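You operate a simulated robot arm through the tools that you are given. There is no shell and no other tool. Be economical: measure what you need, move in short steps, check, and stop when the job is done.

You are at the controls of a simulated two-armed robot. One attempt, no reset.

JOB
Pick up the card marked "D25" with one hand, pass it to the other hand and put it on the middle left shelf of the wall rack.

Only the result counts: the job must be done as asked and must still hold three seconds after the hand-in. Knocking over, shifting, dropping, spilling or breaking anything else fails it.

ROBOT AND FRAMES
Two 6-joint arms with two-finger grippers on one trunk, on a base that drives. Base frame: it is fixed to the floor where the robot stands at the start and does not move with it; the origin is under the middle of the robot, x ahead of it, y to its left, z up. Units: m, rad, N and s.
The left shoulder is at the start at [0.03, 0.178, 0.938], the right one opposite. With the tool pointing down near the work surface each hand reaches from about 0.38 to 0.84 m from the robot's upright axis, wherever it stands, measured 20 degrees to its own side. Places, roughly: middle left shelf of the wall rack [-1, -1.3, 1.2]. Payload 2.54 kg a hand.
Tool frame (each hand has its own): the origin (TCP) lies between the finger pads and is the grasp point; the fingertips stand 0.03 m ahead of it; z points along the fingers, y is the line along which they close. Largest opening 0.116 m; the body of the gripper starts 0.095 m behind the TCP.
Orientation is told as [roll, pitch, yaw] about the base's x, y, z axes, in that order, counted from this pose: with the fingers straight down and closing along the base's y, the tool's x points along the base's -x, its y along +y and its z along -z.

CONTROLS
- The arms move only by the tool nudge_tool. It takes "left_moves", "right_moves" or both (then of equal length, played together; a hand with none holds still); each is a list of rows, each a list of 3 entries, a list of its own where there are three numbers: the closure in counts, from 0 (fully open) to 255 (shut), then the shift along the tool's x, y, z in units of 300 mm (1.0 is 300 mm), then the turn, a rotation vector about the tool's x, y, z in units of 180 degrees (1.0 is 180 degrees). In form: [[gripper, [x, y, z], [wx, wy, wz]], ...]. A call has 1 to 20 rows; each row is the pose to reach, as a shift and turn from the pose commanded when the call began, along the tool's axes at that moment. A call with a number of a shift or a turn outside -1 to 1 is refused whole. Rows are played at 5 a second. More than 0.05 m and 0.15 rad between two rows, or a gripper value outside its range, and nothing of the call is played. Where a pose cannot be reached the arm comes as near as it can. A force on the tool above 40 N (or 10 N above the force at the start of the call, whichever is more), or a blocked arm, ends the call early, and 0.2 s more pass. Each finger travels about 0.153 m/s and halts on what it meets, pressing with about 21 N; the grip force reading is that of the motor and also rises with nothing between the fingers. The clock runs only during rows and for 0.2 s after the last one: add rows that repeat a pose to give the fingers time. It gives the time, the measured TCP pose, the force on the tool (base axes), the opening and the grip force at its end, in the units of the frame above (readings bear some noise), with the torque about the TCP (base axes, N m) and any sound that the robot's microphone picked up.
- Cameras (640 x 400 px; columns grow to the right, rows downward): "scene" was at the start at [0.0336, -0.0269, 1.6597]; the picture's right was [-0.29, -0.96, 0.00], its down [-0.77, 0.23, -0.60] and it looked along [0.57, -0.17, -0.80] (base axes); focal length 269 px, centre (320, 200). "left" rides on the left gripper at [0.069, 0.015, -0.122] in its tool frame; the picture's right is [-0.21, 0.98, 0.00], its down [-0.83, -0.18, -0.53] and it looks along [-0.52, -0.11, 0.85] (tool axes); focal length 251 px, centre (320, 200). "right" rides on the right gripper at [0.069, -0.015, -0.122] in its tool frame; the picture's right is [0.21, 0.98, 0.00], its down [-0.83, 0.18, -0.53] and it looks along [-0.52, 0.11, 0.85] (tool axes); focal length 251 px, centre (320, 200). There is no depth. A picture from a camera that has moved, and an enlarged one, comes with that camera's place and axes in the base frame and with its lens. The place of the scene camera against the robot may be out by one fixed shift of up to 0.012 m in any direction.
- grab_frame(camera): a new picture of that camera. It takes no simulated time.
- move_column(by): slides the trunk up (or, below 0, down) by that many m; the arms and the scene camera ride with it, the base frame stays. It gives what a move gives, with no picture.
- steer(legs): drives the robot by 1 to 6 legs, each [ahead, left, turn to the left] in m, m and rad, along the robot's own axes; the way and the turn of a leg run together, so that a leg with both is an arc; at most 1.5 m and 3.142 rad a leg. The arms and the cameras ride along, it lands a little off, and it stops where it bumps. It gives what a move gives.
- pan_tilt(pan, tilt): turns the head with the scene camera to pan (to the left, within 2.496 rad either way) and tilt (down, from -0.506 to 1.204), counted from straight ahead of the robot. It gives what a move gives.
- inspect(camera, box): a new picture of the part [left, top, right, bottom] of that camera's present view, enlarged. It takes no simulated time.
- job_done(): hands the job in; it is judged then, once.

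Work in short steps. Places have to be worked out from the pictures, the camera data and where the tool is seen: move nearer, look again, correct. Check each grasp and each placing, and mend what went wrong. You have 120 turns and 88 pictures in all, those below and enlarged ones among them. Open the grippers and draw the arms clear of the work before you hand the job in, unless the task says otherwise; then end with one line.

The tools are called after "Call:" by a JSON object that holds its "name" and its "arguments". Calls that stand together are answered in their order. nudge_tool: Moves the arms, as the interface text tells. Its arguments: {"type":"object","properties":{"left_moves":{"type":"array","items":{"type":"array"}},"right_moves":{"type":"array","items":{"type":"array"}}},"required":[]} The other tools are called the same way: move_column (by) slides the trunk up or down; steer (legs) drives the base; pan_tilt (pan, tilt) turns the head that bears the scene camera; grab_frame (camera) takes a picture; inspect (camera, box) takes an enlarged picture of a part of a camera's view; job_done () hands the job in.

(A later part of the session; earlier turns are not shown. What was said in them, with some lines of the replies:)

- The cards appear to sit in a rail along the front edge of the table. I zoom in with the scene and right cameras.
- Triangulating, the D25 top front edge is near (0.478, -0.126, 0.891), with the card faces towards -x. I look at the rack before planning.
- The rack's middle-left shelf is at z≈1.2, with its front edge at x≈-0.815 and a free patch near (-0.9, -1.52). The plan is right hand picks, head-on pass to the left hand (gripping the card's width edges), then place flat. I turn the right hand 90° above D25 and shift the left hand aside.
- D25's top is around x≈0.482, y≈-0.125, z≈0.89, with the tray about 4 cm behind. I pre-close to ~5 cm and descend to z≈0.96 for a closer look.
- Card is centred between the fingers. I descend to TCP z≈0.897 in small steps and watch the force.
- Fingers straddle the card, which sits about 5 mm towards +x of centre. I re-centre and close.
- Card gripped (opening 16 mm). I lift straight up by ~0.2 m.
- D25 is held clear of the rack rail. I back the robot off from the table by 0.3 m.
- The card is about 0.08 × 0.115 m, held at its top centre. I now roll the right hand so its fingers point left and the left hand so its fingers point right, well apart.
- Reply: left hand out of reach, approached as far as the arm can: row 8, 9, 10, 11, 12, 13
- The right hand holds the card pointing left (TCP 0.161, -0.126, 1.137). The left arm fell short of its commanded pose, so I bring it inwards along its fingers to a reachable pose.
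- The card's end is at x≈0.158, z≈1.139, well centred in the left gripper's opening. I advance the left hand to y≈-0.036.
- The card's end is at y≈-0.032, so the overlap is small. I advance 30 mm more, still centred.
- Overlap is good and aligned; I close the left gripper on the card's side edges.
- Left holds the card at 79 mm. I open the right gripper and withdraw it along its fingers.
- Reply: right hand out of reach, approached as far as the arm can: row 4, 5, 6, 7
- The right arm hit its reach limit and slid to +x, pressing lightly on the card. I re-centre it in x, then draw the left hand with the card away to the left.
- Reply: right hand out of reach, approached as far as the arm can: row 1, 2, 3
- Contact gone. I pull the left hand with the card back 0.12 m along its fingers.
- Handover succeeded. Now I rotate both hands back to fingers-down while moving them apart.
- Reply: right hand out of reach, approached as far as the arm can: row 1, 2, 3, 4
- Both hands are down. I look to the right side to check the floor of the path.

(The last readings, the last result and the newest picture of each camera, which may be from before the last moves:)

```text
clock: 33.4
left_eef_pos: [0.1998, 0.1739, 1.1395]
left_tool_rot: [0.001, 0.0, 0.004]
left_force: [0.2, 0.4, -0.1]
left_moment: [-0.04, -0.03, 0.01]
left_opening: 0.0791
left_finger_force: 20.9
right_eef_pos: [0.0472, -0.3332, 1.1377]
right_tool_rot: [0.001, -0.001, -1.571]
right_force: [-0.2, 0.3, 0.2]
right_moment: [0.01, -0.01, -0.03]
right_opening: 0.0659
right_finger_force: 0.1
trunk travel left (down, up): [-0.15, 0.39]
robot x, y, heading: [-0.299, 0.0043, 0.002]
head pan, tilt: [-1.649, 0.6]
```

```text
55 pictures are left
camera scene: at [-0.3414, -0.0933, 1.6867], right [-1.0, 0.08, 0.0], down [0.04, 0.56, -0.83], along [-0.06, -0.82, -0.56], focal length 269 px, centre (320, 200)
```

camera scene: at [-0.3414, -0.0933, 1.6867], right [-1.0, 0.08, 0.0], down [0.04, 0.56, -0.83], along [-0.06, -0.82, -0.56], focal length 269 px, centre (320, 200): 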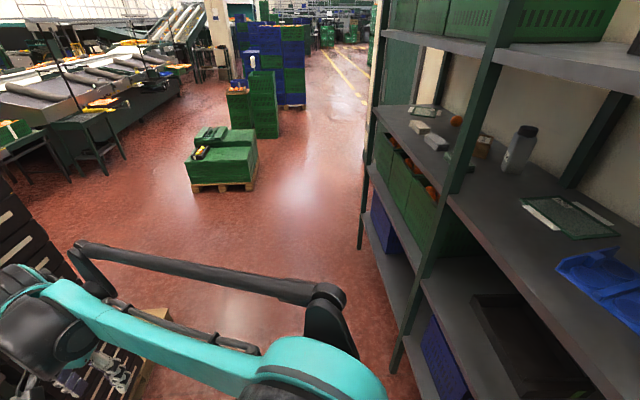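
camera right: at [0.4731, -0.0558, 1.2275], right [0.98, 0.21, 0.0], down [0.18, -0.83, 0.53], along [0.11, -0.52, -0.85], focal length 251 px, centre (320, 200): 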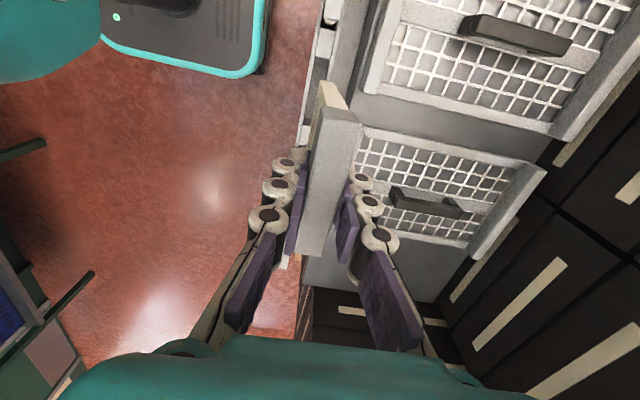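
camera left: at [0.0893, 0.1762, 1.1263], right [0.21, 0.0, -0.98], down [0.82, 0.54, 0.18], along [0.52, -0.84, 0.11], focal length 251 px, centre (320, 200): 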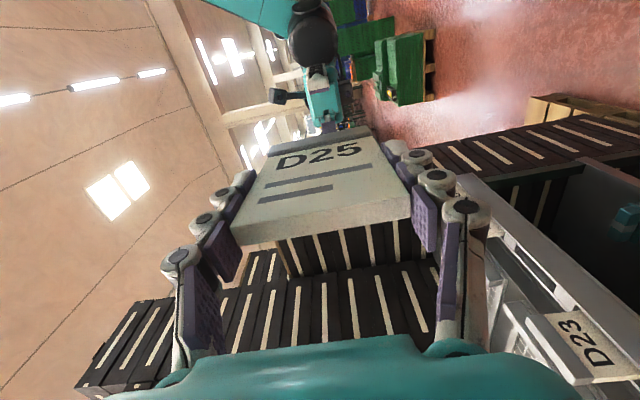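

Floor is clear. I strafe right, step forward for clearance and turn clockwise 180° to face the rack.

Call:
{"name": "steer", "arguments": {"legs": [[0, -1.3, 0], [0.3, 0, 0], [0, 0, -1.571], [0, 0, -1.571]]}}

Call:
{"name": "pan_tilt", "arguments": {"pan": 0.25, "tilt": 0.5}}

Call:
{"name": "grab_frame", "arguments": {"camera": "scene"}}

```text
clock: 49.2
left_eef_pos: [-0.5412, -1.4447, 1.1386]
left_tool_rot: [0.001, -0.001, 3.073]
left_force: [0.2, -0.5, 0.2]
left_moment: [0.01, 0.02, -0.03]
left_opening: 0.0793
left_finger_force: 21.3
right_eef_pos: [-0.3543, -0.9502, 1.1377]
right_tool_rot: [0.001, -0.001, 1.497]
right_force: [0.9, -0.7, -0.2]
right_moment: [0.02, -0.03, 0.0]
right_opening: 0.0662
right_finger_force: 0.0
trunk travel left (down, up): [-0.15, 0.39]
robot x, y, heading: [-0.0333, -1.3084, 3.067]
head pan, tilt: [-1.649, 0.6]
```

```text
clock: 51.1
left_eef_pos: [-0.5416, -1.4464, 1.1392]
left_tool_rot: [0.0, -0.001, 3.072]
left_force: [-0.1, 0.0, -0.7]
left_moment: [0.01, 0.03, 0.01]
left_opening: 0.0792
left_finger_force: 21.4
right_eef_pos: [-0.3538, -0.9515, 1.1381]
right_tool_rot: [0.0, 0.001, 1.5]
right_force: [-0.5, 0.3, 0.4]
right_moment: [-0.02, -0.01, -0.01]
right_opening: 0.0659
right_finger_force: 0.0
trunk travel left (down, up): [-0.15, 0.39]
robot x, y, heading: [-0.0349, -1.3068, 3.068]
head pan, tilt: [0.25, 0.499]
```

```text
54 pictures are left
camera scene: at [-0.1002, -1.3316, 1.6958], right [-0.18, 0.98, 0.0], down [0.47, 0.08, -0.88], along [-0.86, -0.15, -0.48], focal length 269 px, centre (320, 200)
```

scene: 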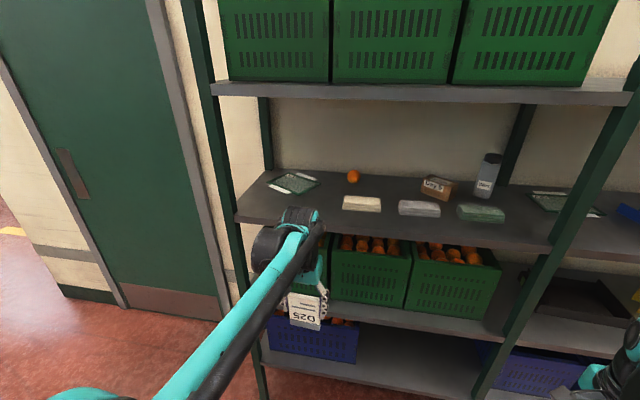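

The shelf and its free patch are visible: target card centre ≈(-0.91, -1.51), edge x≈-0.82, top z≈1.20. I square up the heading and pitch the left hand forward (15° below horizontal), raising it.

Call:
{"name": "steer", "arguments": {"legs": [[0, 0.03, 0.074]]}}

Call:
{"name": "nudge_tool", "arguments": {"left_moves": [[255, [0, 0, -0.05], [0, -0.0417, 0]], [255, [0, 0, -0.1], [0, -0.0833, 0]], [255, [0, 0, -0.15], [0, -0.125, 0]], [255, [0, 0, -0.2], [0, -0.1667, 0]], [255, [0, 0, -0.25], [0, -0.2083, 0]], [255, [0, 0, -0.3], [0, -0.25, 0]], [255, [0, 0, -0.35], [0, -0.2917, 0]], [255, [0, 0, -0.4], [0, -0.3333, 0]], [255, [0, 0, -0.45], [0, -0.375, 0]], [255, [0, 0, -0.5], [0, -0.4167, 0]], [255, [0, 0, -0.5], [0, -0.4167, 0]]]}}

Call:
{"name": "grab_frame", "arguments": {"camera": "scene"}}

Call:
{"name": "grab_frame", "arguments": {"camera": "left"}}

```text
clock: 52.0
left_eef_pos: [-0.5309, -1.5152, 1.1402]
left_tool_rot: [-0.002, 0.0, -3.137]
left_force: [-1.0, -1.1, -0.6]
left_moment: [0.07, 0.0, -0.01]
left_opening: 0.0791
left_finger_force: 21.1
right_eef_pos: [-0.3815, -1.0075, 1.1374]
right_tool_rot: [0.0, -0.001, 1.574]
right_force: [0.3, -1.1, 0.5]
right_moment: [0.1, 0.03, -0.02]
right_opening: 0.066
right_finger_force: 0.1
trunk travel left (down, up): [-0.15, 0.39]
robot x, y, heading: [-0.0351, -1.3384, -3.14]
head pan, tilt: [0.25, 0.499]
```

```text
clock: 54.4
left_eef_pos: [-0.5308, -1.5146, 1.288]
left_tool_rot: [-0.001, -1.311, -3.134]
left_force: [-0.1, -0.6, -0.6]
left_moment: [0.02, 0.0, 0.03]
left_opening: 0.0793
left_finger_force: 21.2
right_eef_pos: [-0.3808, -1.0045, 1.138]
right_tool_rot: [0.0, 0.0, 1.574]
right_force: [0.5, 0.0, 0.5]
right_moment: [-0.01, -0.03, 0.01]
right_opening: 0.0661
right_finger_force: 0.0
trunk travel left (down, up): [-0.15, 0.39]
robot x, y, heading: [-0.0329, -1.3351, -3.14]
head pan, tilt: [0.25, 0.499]
```

```text
53 pictures are left
camera scene: at [-0.0998, -1.3656, 1.6958], right [-0.25, 0.97, 0.0], down [0.46, 0.12, -0.88], along [-0.85, -0.22, -0.48], focal length 269 px, centre (320, 200)
```

scene: 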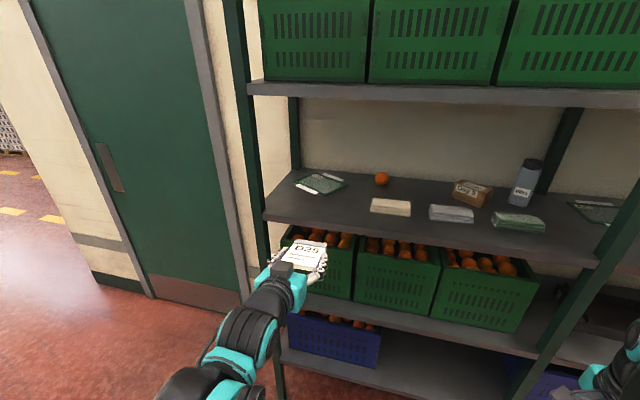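

```text
52 pictures are left
camera left: at [-0.3951, -1.5288, 1.2543], right [-0.05, -0.98, 0.21], down [0.3, 0.18, 0.94], along [-0.95, 0.11, 0.29], focal length 251 px, centre (320, 200)
```

left: 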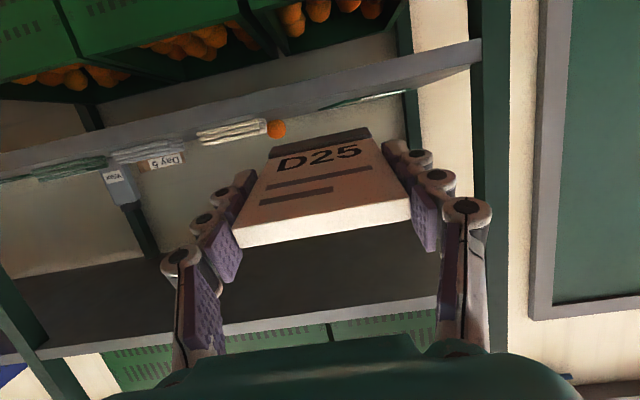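

The hand now points at the rack with the card. I zoom the left camera to measure the shelf edge height.

Call:
{"name": "inspect", "arguments": {"camera": "left", "box": [170, 20, 490, 220]}}

Call:
{"name": "inspect", "arguments": {"camera": "scene", "box": [230, 150, 430, 290]}}

```text
2.00 times, centred on (330, 120) of left
camera zoom: at [-0.3951, -1.5288, 1.2543], right [-0.05, -0.98, 0.21], down [0.3, 0.18, 0.94], along [-0.95, 0.11, 0.29], focal length 503 px, centre (300, 360)
```

zoom: 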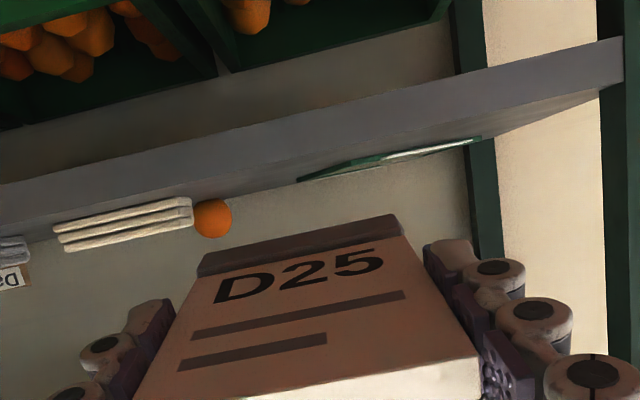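

```text
2.86 times, centred on (330, 220) of scene
camera zoom: at [-0.0998, -1.3656, 1.6958], right [-0.25, 0.97, 0.0], down [0.46, 0.12, -0.88], along [-0.85, -0.22, -0.48], focal length 770 px, centre (291, 143)
```

zoom: 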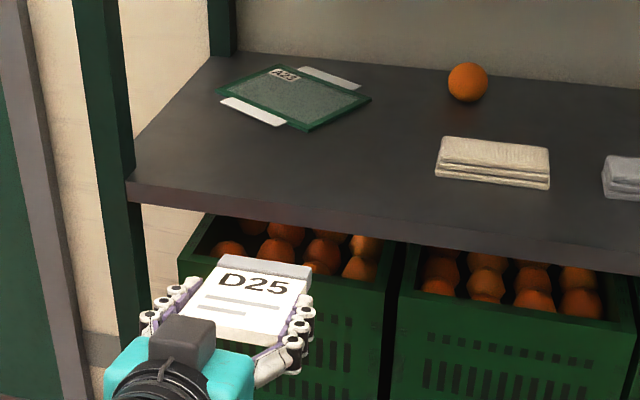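

Shelf top is ≈1.22 at edge x≈-0.81. I raise the trunk 0.03 for clearance, then drive ahead 0.25.

Call:
{"name": "move_column", "arguments": {"by": 0.03}}

Call:
{"name": "steer", "arguments": {"legs": [[0.22, 0, 0]]}}

Call:
{"name": "grab_frame", "arguments": {"camera": "scene"}}

Call:
{"name": "grab_frame", "arguments": {"camera": "left"}}

```text
clock: 55.1
left_eef_pos: [-0.5309, -1.5137, 1.3185]
left_tool_rot: [0.001, -1.308, -3.138]
left_force: [-0.1, 0.1, -1.2]
left_moment: [-0.03, 0.02, -0.04]
left_opening: 0.0791
left_finger_force: 20.7
right_eef_pos: [-0.3811, -1.0058, 1.1668]
right_tool_rot: [0.0, -0.001, 1.575]
right_force: [-0.2, 0.3, 0.0]
right_moment: [0.01, -0.01, -0.02]
right_opening: 0.0659
right_finger_force: 0.0
trunk travel left (down, up): [-0.18, 0.36]
robot x, y, heading: [-0.0335, -1.3369, -3.137]
head pan, tilt: [0.25, 0.499]
```

```text
clock: 56.8
left_eef_pos: [-0.7494, -1.514, 1.3191]
left_tool_rot: [0.002, -1.308, -3.136]
left_force: [0.4, 0.8, -0.5]
left_moment: [-0.02, 0.0, -0.03]
left_opening: 0.0791
left_finger_force: 21.4
right_eef_pos: [-0.599, -1.0063, 1.1663]
right_tool_rot: [-0.001, 0.0, 1.574]
right_force: [-0.8, -0.1, -0.7]
right_moment: [0.01, -0.08, 0.0]
right_opening: 0.0657
right_finger_force: 0.0
trunk travel left (down, up): [-0.18, 0.36]
robot x, y, heading: [-0.2531, -1.34, -3.139]
head pan, tilt: [0.25, 0.499]
```

```text
49 pictures are left
camera scene: at [-0.3189, -1.3663, 1.7257], right [-0.25, 0.97, 0.0], down [0.46, 0.12, -0.88], along [-0.85, -0.22, -0.48], focal length 269 px, centre (320, 200)
```

scene: 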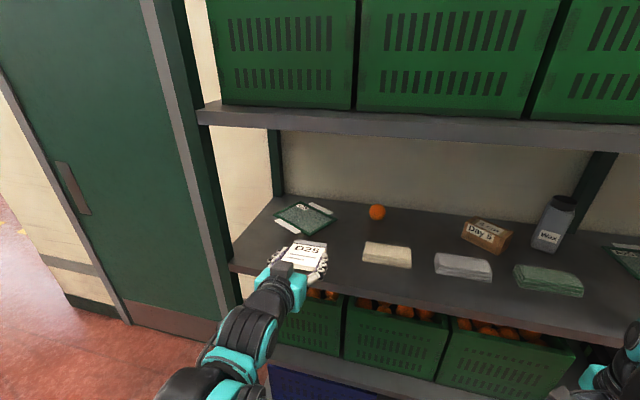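

```text
48 pictures are left
camera left: at [-0.6139, -1.5295, 1.284], right [-0.05, -0.98, 0.21], down [0.3, 0.18, 0.94], along [-0.95, 0.11, 0.28], focal length 251 px, centre (320, 200)
```

left: 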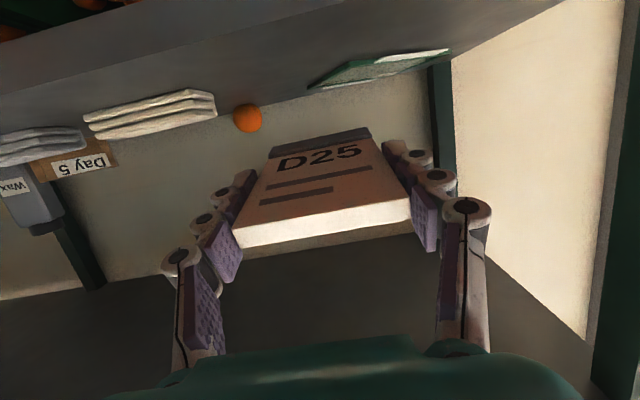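

Path over the shelf is clear (far end ≈4 cm below margin). I extend the hand forward 0.126 m at constant height.

Call:
{"name": "nudge_tool", "arguments": {"left_moves": [[255, [-0.022, 0, 0.081], [0, 0, 0]], [255, [-0.044, 0, 0.162], [0, 0, 0]], [255, [-0.065, 0, 0.243], [0, 0, 0]], [255, [-0.087, 0, 0.325], [0, 0, 0]], [255, [-0.109, 0, 0.406], [0, 0, 0]], [255, [-0.109, 0, 0.406], [0, 0, 0]]]}}

Call:
{"name": "inspect", "arguments": {"camera": "scene", "box": [230, 180, 430, 305]}}

Call:
{"name": "grab_frame", "arguments": {"camera": "left"}}

```text
clock: 58.2
left_eef_pos: [-0.872, -1.5177, 1.3199]
left_tool_rot: [-0.001, -1.309, -3.137]
left_force: [-1.6, -0.1, -0.6]
left_moment: [0.03, -0.02, 0.01]
left_opening: 0.0791
left_finger_force: 20.7
right_eef_pos: [-0.5974, -1.0061, 1.1676]
right_tool_rot: [0.0, 0.0, 1.575]
right_force: [0.5, 0.2, -0.2]
right_moment: [0.0, 0.02, -0.03]
right_opening: 0.066
right_finger_force: 0.1
trunk travel left (down, up): [-0.18, 0.36]
robot x, y, heading: [-0.2512, -1.3367, -3.141]
head pan, tilt: [0.25, 0.499]
```

```text
3.20 times, centred on (330, 242) of scene
camera zoom: at [-0.3164, -1.3663, 1.7258], right [-0.25, 0.97, 0.0], down [0.46, 0.12, -0.88], along [-0.85, -0.22, -0.48], focal length 862 px, centre (288, 64)
```

zoom: 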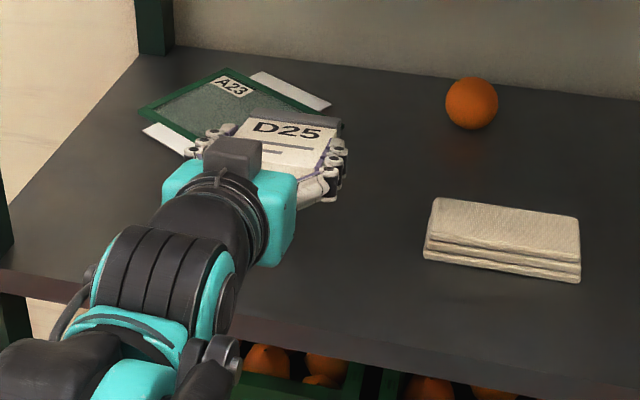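

```text
46 pictures are left
camera left: at [-0.7377, -1.5312, 1.2848], right [-0.05, -0.98, 0.21], down [0.3, 0.18, 0.94], along [-0.95, 0.11, 0.29], focal length 251 px, centre (320, 200)
```

left: 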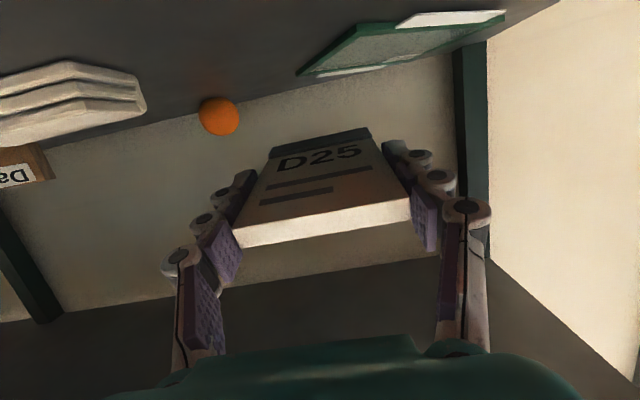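

Clear of the flat item and the stack. I shift 2 cm towards +y, lower to z≈1.265 and flatten the pitch to ~7°.

Call:
{"name": "nudge_tool", "arguments": {"left_moves": [[255, [0.044, -0.017, 0.012], [0, -0.011, 0]], [255, [0.088, -0.034, 0.024], [0, -0.022, 0]], [255, [0.132, -0.05, 0.036], [0, -0.033, 0]], [255, [0.177, -0.067, 0.0475], [0, -0.0444, 0]], [255, [0.177, -0.067, 0.0475], [0, -0.0444, 0]]]}}

Call:
{"name": "inspect", "arguments": {"camera": "scene", "box": [230, 180, 430, 305]}}

Call:
{"name": "grab_frame", "arguments": {"camera": "left"}}

```text
clock: 59.4
left_eef_pos: [-0.8745, -1.496, 1.2651]
left_tool_rot: [0.001, -1.449, -3.138]
left_force: [-0.8, 0.1, -0.4]
left_moment: [-0.01, 0.02, 0.01]
left_opening: 0.0789
left_finger_force: 21.1
right_eef_pos: [-0.5987, -1.0057, 1.1676]
right_tool_rot: [0.0, 0.0, 1.573]
right_force: [-0.3, 0.2, 0.7]
right_moment: [-0.01, 0.01, -0.01]
right_opening: 0.066
right_finger_force: 0.0
trunk travel left (down, up): [-0.18, 0.36]
robot x, y, heading: [-0.2541, -1.3387, -3.14]
head pan, tilt: [0.25, 0.499]
```

```text
3.20 times, centred on (330, 242) of scene
camera zoom: at [-0.3171, -1.3663, 1.7258], right [-0.25, 0.97, 0.0], down [0.46, 0.12, -0.88], along [-0.85, -0.22, -0.48], focal length 862 px, centre (288, 64)
```

zoom: 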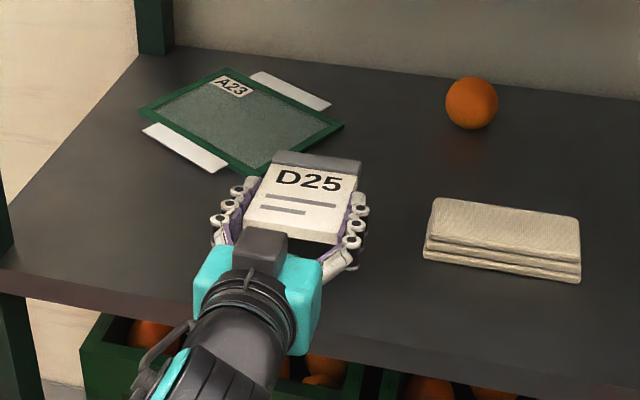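

```text
44 pictures are left
camera left: at [-0.7446, -1.5113, 1.2118], right [-0.02, -0.98, 0.21], down [0.43, 0.18, 0.88], along [-0.9, 0.11, 0.41], focal length 251 px, centre (320, 200)
```

left: 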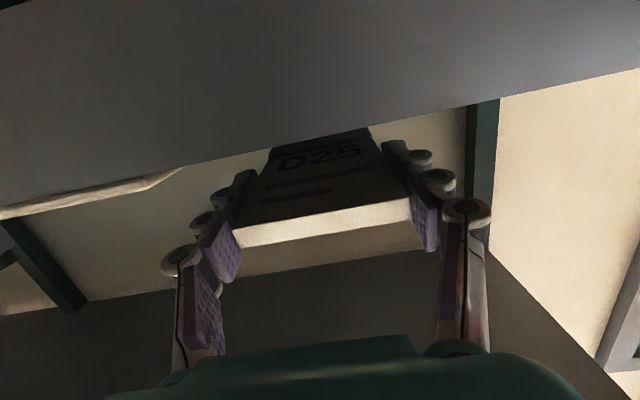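

Shelf top by parallax is ≈1.223, so contact is expected near TCP z≈1.242. I lower in small steps to 1.243.

Call:
{"name": "nudge_tool", "arguments": {"left_moves": [[255, [0.02, 0, 0.002], [0, 0, 0]], [255, [0.04, 0, 0.005], [0, 0, 0]], [255, [0.055, 0, 0.007], [0, 0, 0]], [255, [0.07, 0, 0.009], [0, 0, 0]], [255, [0.07, 0, 0.009], [0, 0, 0]]]}}

Call:
{"name": "inspect", "arguments": {"camera": "left", "box": [180, 60, 500, 260]}}

Call:
{"name": "inspect", "arguments": {"camera": "scene", "box": [260, 200, 400, 290]}}

```text
clock: 60.6
left_eef_pos: [-0.874, -1.4957, 1.2414]
left_tool_rot: [-0.002, -1.448, -3.134]
left_force: [-0.3, -0.7, -1.1]
left_moment: [0.01, 0.0, 0.0]
left_opening: 0.0794
left_finger_force: 20.7
right_eef_pos: [-0.5986, -1.0063, 1.1686]
right_tool_rot: [0.001, -0.002, 1.574]
right_force: [-0.3, -0.1, 0.3]
right_moment: [0.01, -0.03, 0.01]
right_opening: 0.0662
right_finger_force: 0.1
trunk travel left (down, up): [-0.18, 0.36]
robot x, y, heading: [-0.2539, -1.3405, -3.142]
head pan, tilt: [0.25, 0.499]
```

```text
2.00 times, centred on (340, 160) of left
camera zoom: at [-0.7449, -1.5106, 1.1895], right [-0.02, -0.98, 0.21], down [0.43, 0.18, 0.88], along [-0.9, 0.11, 0.41], focal length 503 px, centre (280, 280)
```

zoom: 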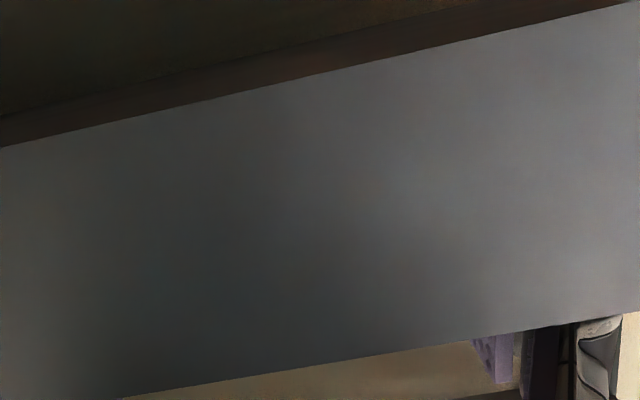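

```text
4.44 times, centred on (330, 245) of scene
camera zoom: at [-0.3173, -1.3662, 1.7258], right [-0.25, 0.97, 0.0], down [0.46, 0.12, -0.88], along [-0.85, -0.22, -0.48], focal length 1197 px, centre (276, 0)
```

zoom: 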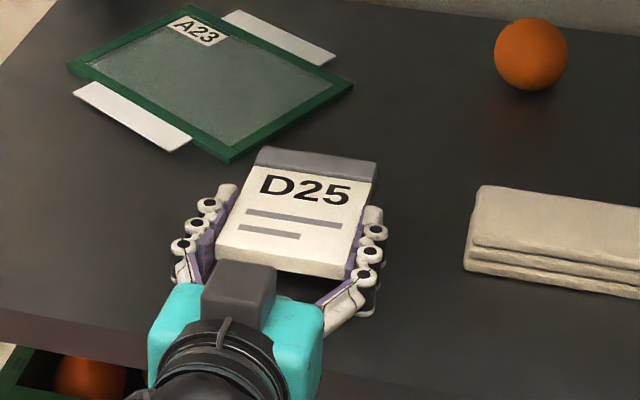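

No contact yet; shelf top refined to ≈1.2195, about 3 mm below the card's front edge. I lower a few mm more.

Call:
{"name": "nudge_tool", "arguments": {"left_moves": [[255, [0.006, 0, 0.001], [0, 0, 0]], [255, [0.012, 0, 0.001], [0, 0, 0]], [255, [0.016, 0, 0.002], [0, 0, 0]], [255, [0.016, 0, 0.002], [0, 0, 0]]]}}

```text
clock: 61.6
left_eef_pos: [-0.8744, -1.4952, 1.2383]
left_tool_rot: [0.0, -1.448, -3.137]
left_force: [0.8, -0.6, -0.4]
left_moment: [0.01, -0.03, 0.03]
left_opening: 0.0792
left_finger_force: 20.6
right_eef_pos: [-0.599, -1.0066, 1.1672]
right_tool_rot: [0.0, -0.001, 1.573]
right_force: [0.0, 0.4, -0.2]
right_moment: [-0.02, -0.02, 0.03]
right_opening: 0.0659
right_finger_force: 0.1
trunk travel left (down, up): [-0.18, 0.36]
robot x, y, heading: [-0.2526, -1.3378, -3.141]
head pan, tilt: [0.25, 0.499]
```

Call:
{"name": "nudge_tool", "arguments": {"left_moves": [[255, [0.006, 0, 0.001], [0, 0, 0]], [255, [0.012, 0, 0.001], [0, 0, 0]], [255, [0.018, 0, 0.002], [0, 0, 0]], [255, [0.024, 0, 0.003], [0, 0, 0]], [255, [0.024, 0, 0.003], [0, 0, 0]]]}}

Call:
{"name": "inspect", "arguments": {"camera": "scene", "box": [260, 200, 400, 290]}}

```text
clock: 62.8
left_eef_pos: [-0.8745, -1.4957, 1.2346]
left_tool_rot: [0.002, -1.454, -3.139]
left_force: [-11.5, -6.6, 37.2]
left_moment: [-0.04, 1.36, 0.38]
left_opening: 0.0791
left_finger_force: 20.7
right_eef_pos: [-0.5966, -1.0058, 1.1688]
right_tool_rot: [0.001, 0.0, 1.572]
right_force: [0.5, 0.5, -0.2]
right_moment: [0.0, -0.02, -0.01]
right_opening: 0.0658
right_finger_force: 0.1
trunk travel left (down, up): [-0.18, 0.36]
robot x, y, heading: [-0.2475, -1.3406, -3.138]
head pan, tilt: [0.25, 0.499]
```

```text
4.44 times, centred on (330, 245) of scene
camera zoom: at [-0.3152, -1.3665, 1.7262], right [-0.25, 0.97, 0.0], down [0.46, 0.12, -0.88], along [-0.85, -0.22, -0.48], focal length 1197 px, centre (276, 0)
```

zoom: 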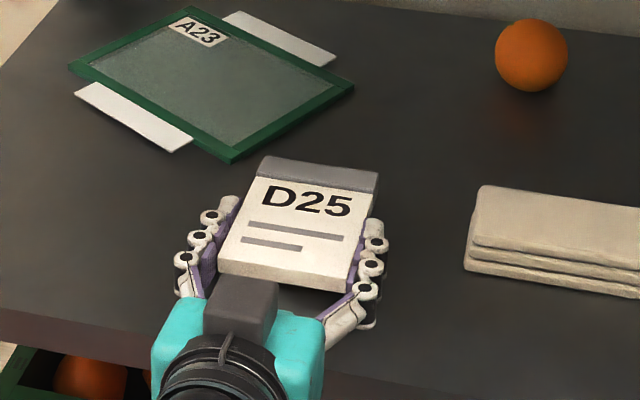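

Contact with the shelf (37 N, ahead of the TCP). I ease up 2 mm and open the gripper to ~0.1 m.

Call:
{"name": "nudge_tool", "arguments": {"left_moves": [[255, [-0.008, 0, 0], [0, 0, 0]], [255, [-0.008, 0, 0], [0, 0, 0]], [75, [-0.008, 0, 0], [0, 0, 0]], [65, [-0.008, 0, 0], [0, 0, 0]], [45, [-0.008, 0, 0], [0, 0, 0]], [30, [-0.008, 0, 0], [0, 0, 0]], [30, [-0.008, 0, 0], [0, 0, 0]]]}}

Call:
{"name": "inspect", "arguments": {"camera": "scene", "box": [260, 200, 400, 290]}}

```text
clock: 64.4
left_eef_pos: [-0.8759, -1.4949, 1.2329]
left_tool_rot: [0.003, -1.448, -3.138]
left_force: [-6.8, -0.5, 12.7]
left_moment: [-0.01, 0.33, 0.06]
left_opening: 0.0977
left_finger_force: 0.1
right_eef_pos: [-0.5988, -1.0053, 1.1673]
right_tool_rot: [0.0, 0.001, 1.575]
right_force: [-0.1, -0.7, 0.4]
right_moment: [0.0, 0.03, 0.0]
right_opening: 0.0659
right_finger_force: 0.0
trunk travel left (down, up): [-0.18, 0.36]
robot x, y, heading: [-0.2504, -1.3375, -3.134]
head pan, tilt: [0.25, 0.499]
```

```text
4.44 times, centred on (330, 245) of scene
camera zoom: at [-0.3175, -1.3658, 1.7258], right [-0.25, 0.97, 0.0], down [0.46, 0.12, -0.88], along [-0.85, -0.22, -0.48], focal length 1197 px, centre (276, 0)
```

zoom: 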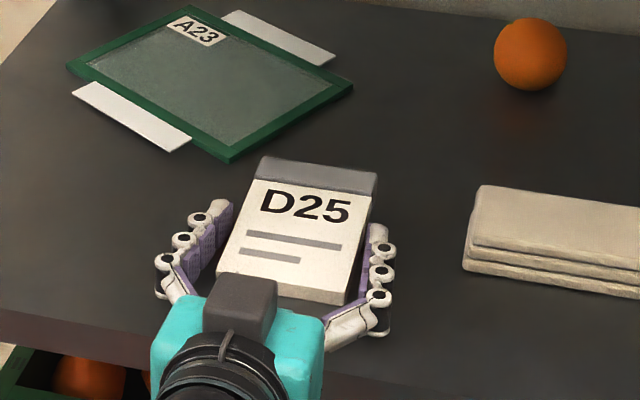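

Card is resting on the shelf, released. I open fully, lift 5 mm and withdraw the hand straight back.

Call:
{"name": "nudge_tool", "arguments": {"left_moves": [[0, [0, 0, 0], [0, 0, 0]], [0, [-0.017, 0, 0], [0, 0, 0]], [0, [-0.017, 0, 0], [0, 0, 0]], [0, [-0.005, 0, -0.1], [0, 0, 0]], [0, [0.008, 0, -0.2], [0, 0, 0]], [0, [0.02, 0, -0.3], [0, 0, 0]], [0, [0.032, 0, -0.4], [0, 0, 0]], [0, [0.044, 0, -0.5], [0, 0, 0]], [0, [0.056, 0, -0.6], [0, 0, 0]], [0, [0.056, 0, -0.6], [0, 0, 0]]]}}

Call:
{"name": "inspect", "arguments": {"camera": "scene", "box": [220, 170, 440, 310]}}

```text
clock: 66.6
left_eef_pos: [-0.6968, -1.4944, 1.2379]
left_tool_rot: [0.002, -1.449, -3.139]
left_force: [0.5, 0.1, -0.2]
left_moment: [0.01, 0.05, -0.01]
left_opening: 0.1157
left_finger_force: 0.0
right_eef_pos: [-0.5988, -1.0055, 1.1667]
right_tool_rot: [-0.001, -0.001, 1.575]
right_force: [-0.7, 0.4, 0.1]
right_moment: [0.04, -0.03, -0.01]
right_opening: 0.0661
right_finger_force: 0.1
trunk travel left (down, up): [-0.18, 0.36]
robot x, y, heading: [-0.2525, -1.34, -3.135]
head pan, tilt: [0.25, 0.499]
```

```text
2.86 times, centred on (330, 240) of scene
camera zoom: at [-0.3188, -1.3659, 1.7258], right [-0.25, 0.97, 0.0], down [0.46, 0.12, -0.88], along [-0.85, -0.22, -0.48], focal length 770 px, centre (291, 86)
```

zoom: 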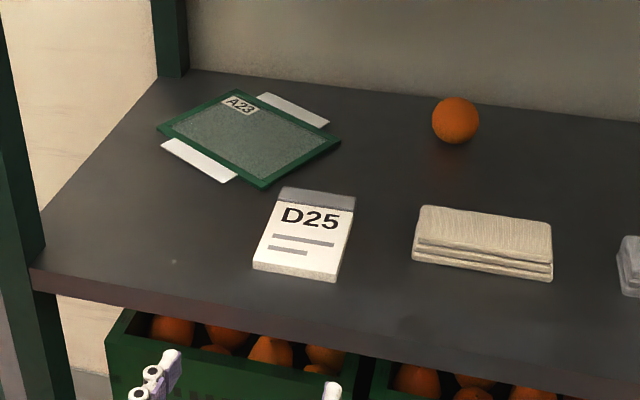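

D25 lies flat on the middle left shelf and nothing else moved. I open the right gripper fully and back the robot off.

Call:
{"name": "nudge_tool", "arguments": {"right_moves": [[0, [0, 0, 0], [0, 0, 0]], [0, [0, 0, 0], [0, 0, 0]], [0, [0, 0, 0], [0, 0, 0]]]}}

Call:
{"name": "steer", "arguments": {"legs": [[-0.2, 0, 0]]}}

Call:
{"name": "grab_frame", "arguments": {"camera": "scene"}}

```text
clock: 67.4
left_eef_pos: [-0.6961, -1.4943, 1.2369]
left_tool_rot: [0.0, -1.448, -3.137]
left_force: [0.0, -0.5, 0.6]
left_moment: [0.01, 0.0, 0.02]
left_opening: 0.1158
left_finger_force: 0.0
right_eef_pos: [-0.5991, -1.0063, 1.1671]
right_tool_rot: [0.0, 0.001, 1.575]
right_force: [0.1, 0.1, 0.0]
right_moment: [0.01, -0.01, -0.06]
right_opening: 0.116
right_finger_force: 0.1
trunk travel left (down, up): [-0.18, 0.36]
robot x, y, heading: [-0.2518, -1.3354, -3.138]
head pan, tilt: [0.25, 0.499]
```

```text
clock: 69.0
left_eef_pos: [-0.4923, -1.4958, 1.2384]
left_tool_rot: [-0.001, -1.449, -3.133]
left_force: [1.2, -0.2, 0.7]
left_moment: [-0.01, -0.01, -0.01]
left_opening: 0.116
left_finger_force: 0.1
right_eef_pos: [-0.3964, -1.0053, 1.1684]
right_tool_rot: [0.001, 0.0, 1.577]
right_force: [0.8, -0.6, -0.8]
right_moment: [-0.01, 0.02, 0.03]
right_opening: 0.1158
right_finger_force: 0.1
trunk travel left (down, up): [-0.18, 0.36]
robot x, y, heading: [-0.0503, -1.338, -3.135]
head pan, tilt: [0.25, 0.499]
```

```text
38 pictures are left
camera scene: at [-0.1139, -1.3654, 1.7259], right [-0.25, 0.97, 0.0], down [0.46, 0.12, -0.88], along [-0.85, -0.22, -0.48], focal length 269 px, centre (320, 200)
```

scene: 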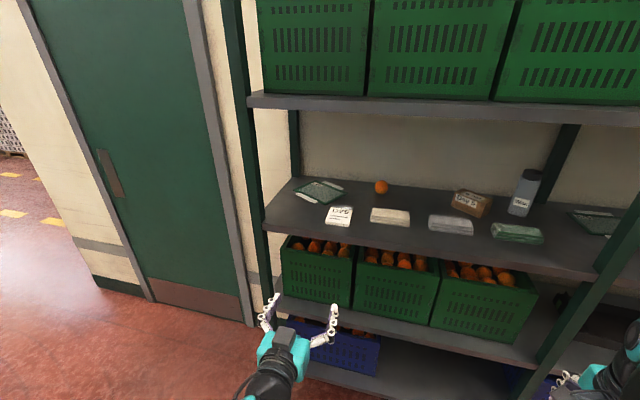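

The card is at rest on the middle left shelf and both arms are clear with open grippers. I hand in.

Call:
{"name": "job_done", "arguments": {}}

```text
The job is handed in.
```

I picked up card D25 with the right hand, passed it to the left hand and laid it flat on the middle left shelf of the wall rack. In the last picture the card was at rest there and nothing else on the shelf had moved.
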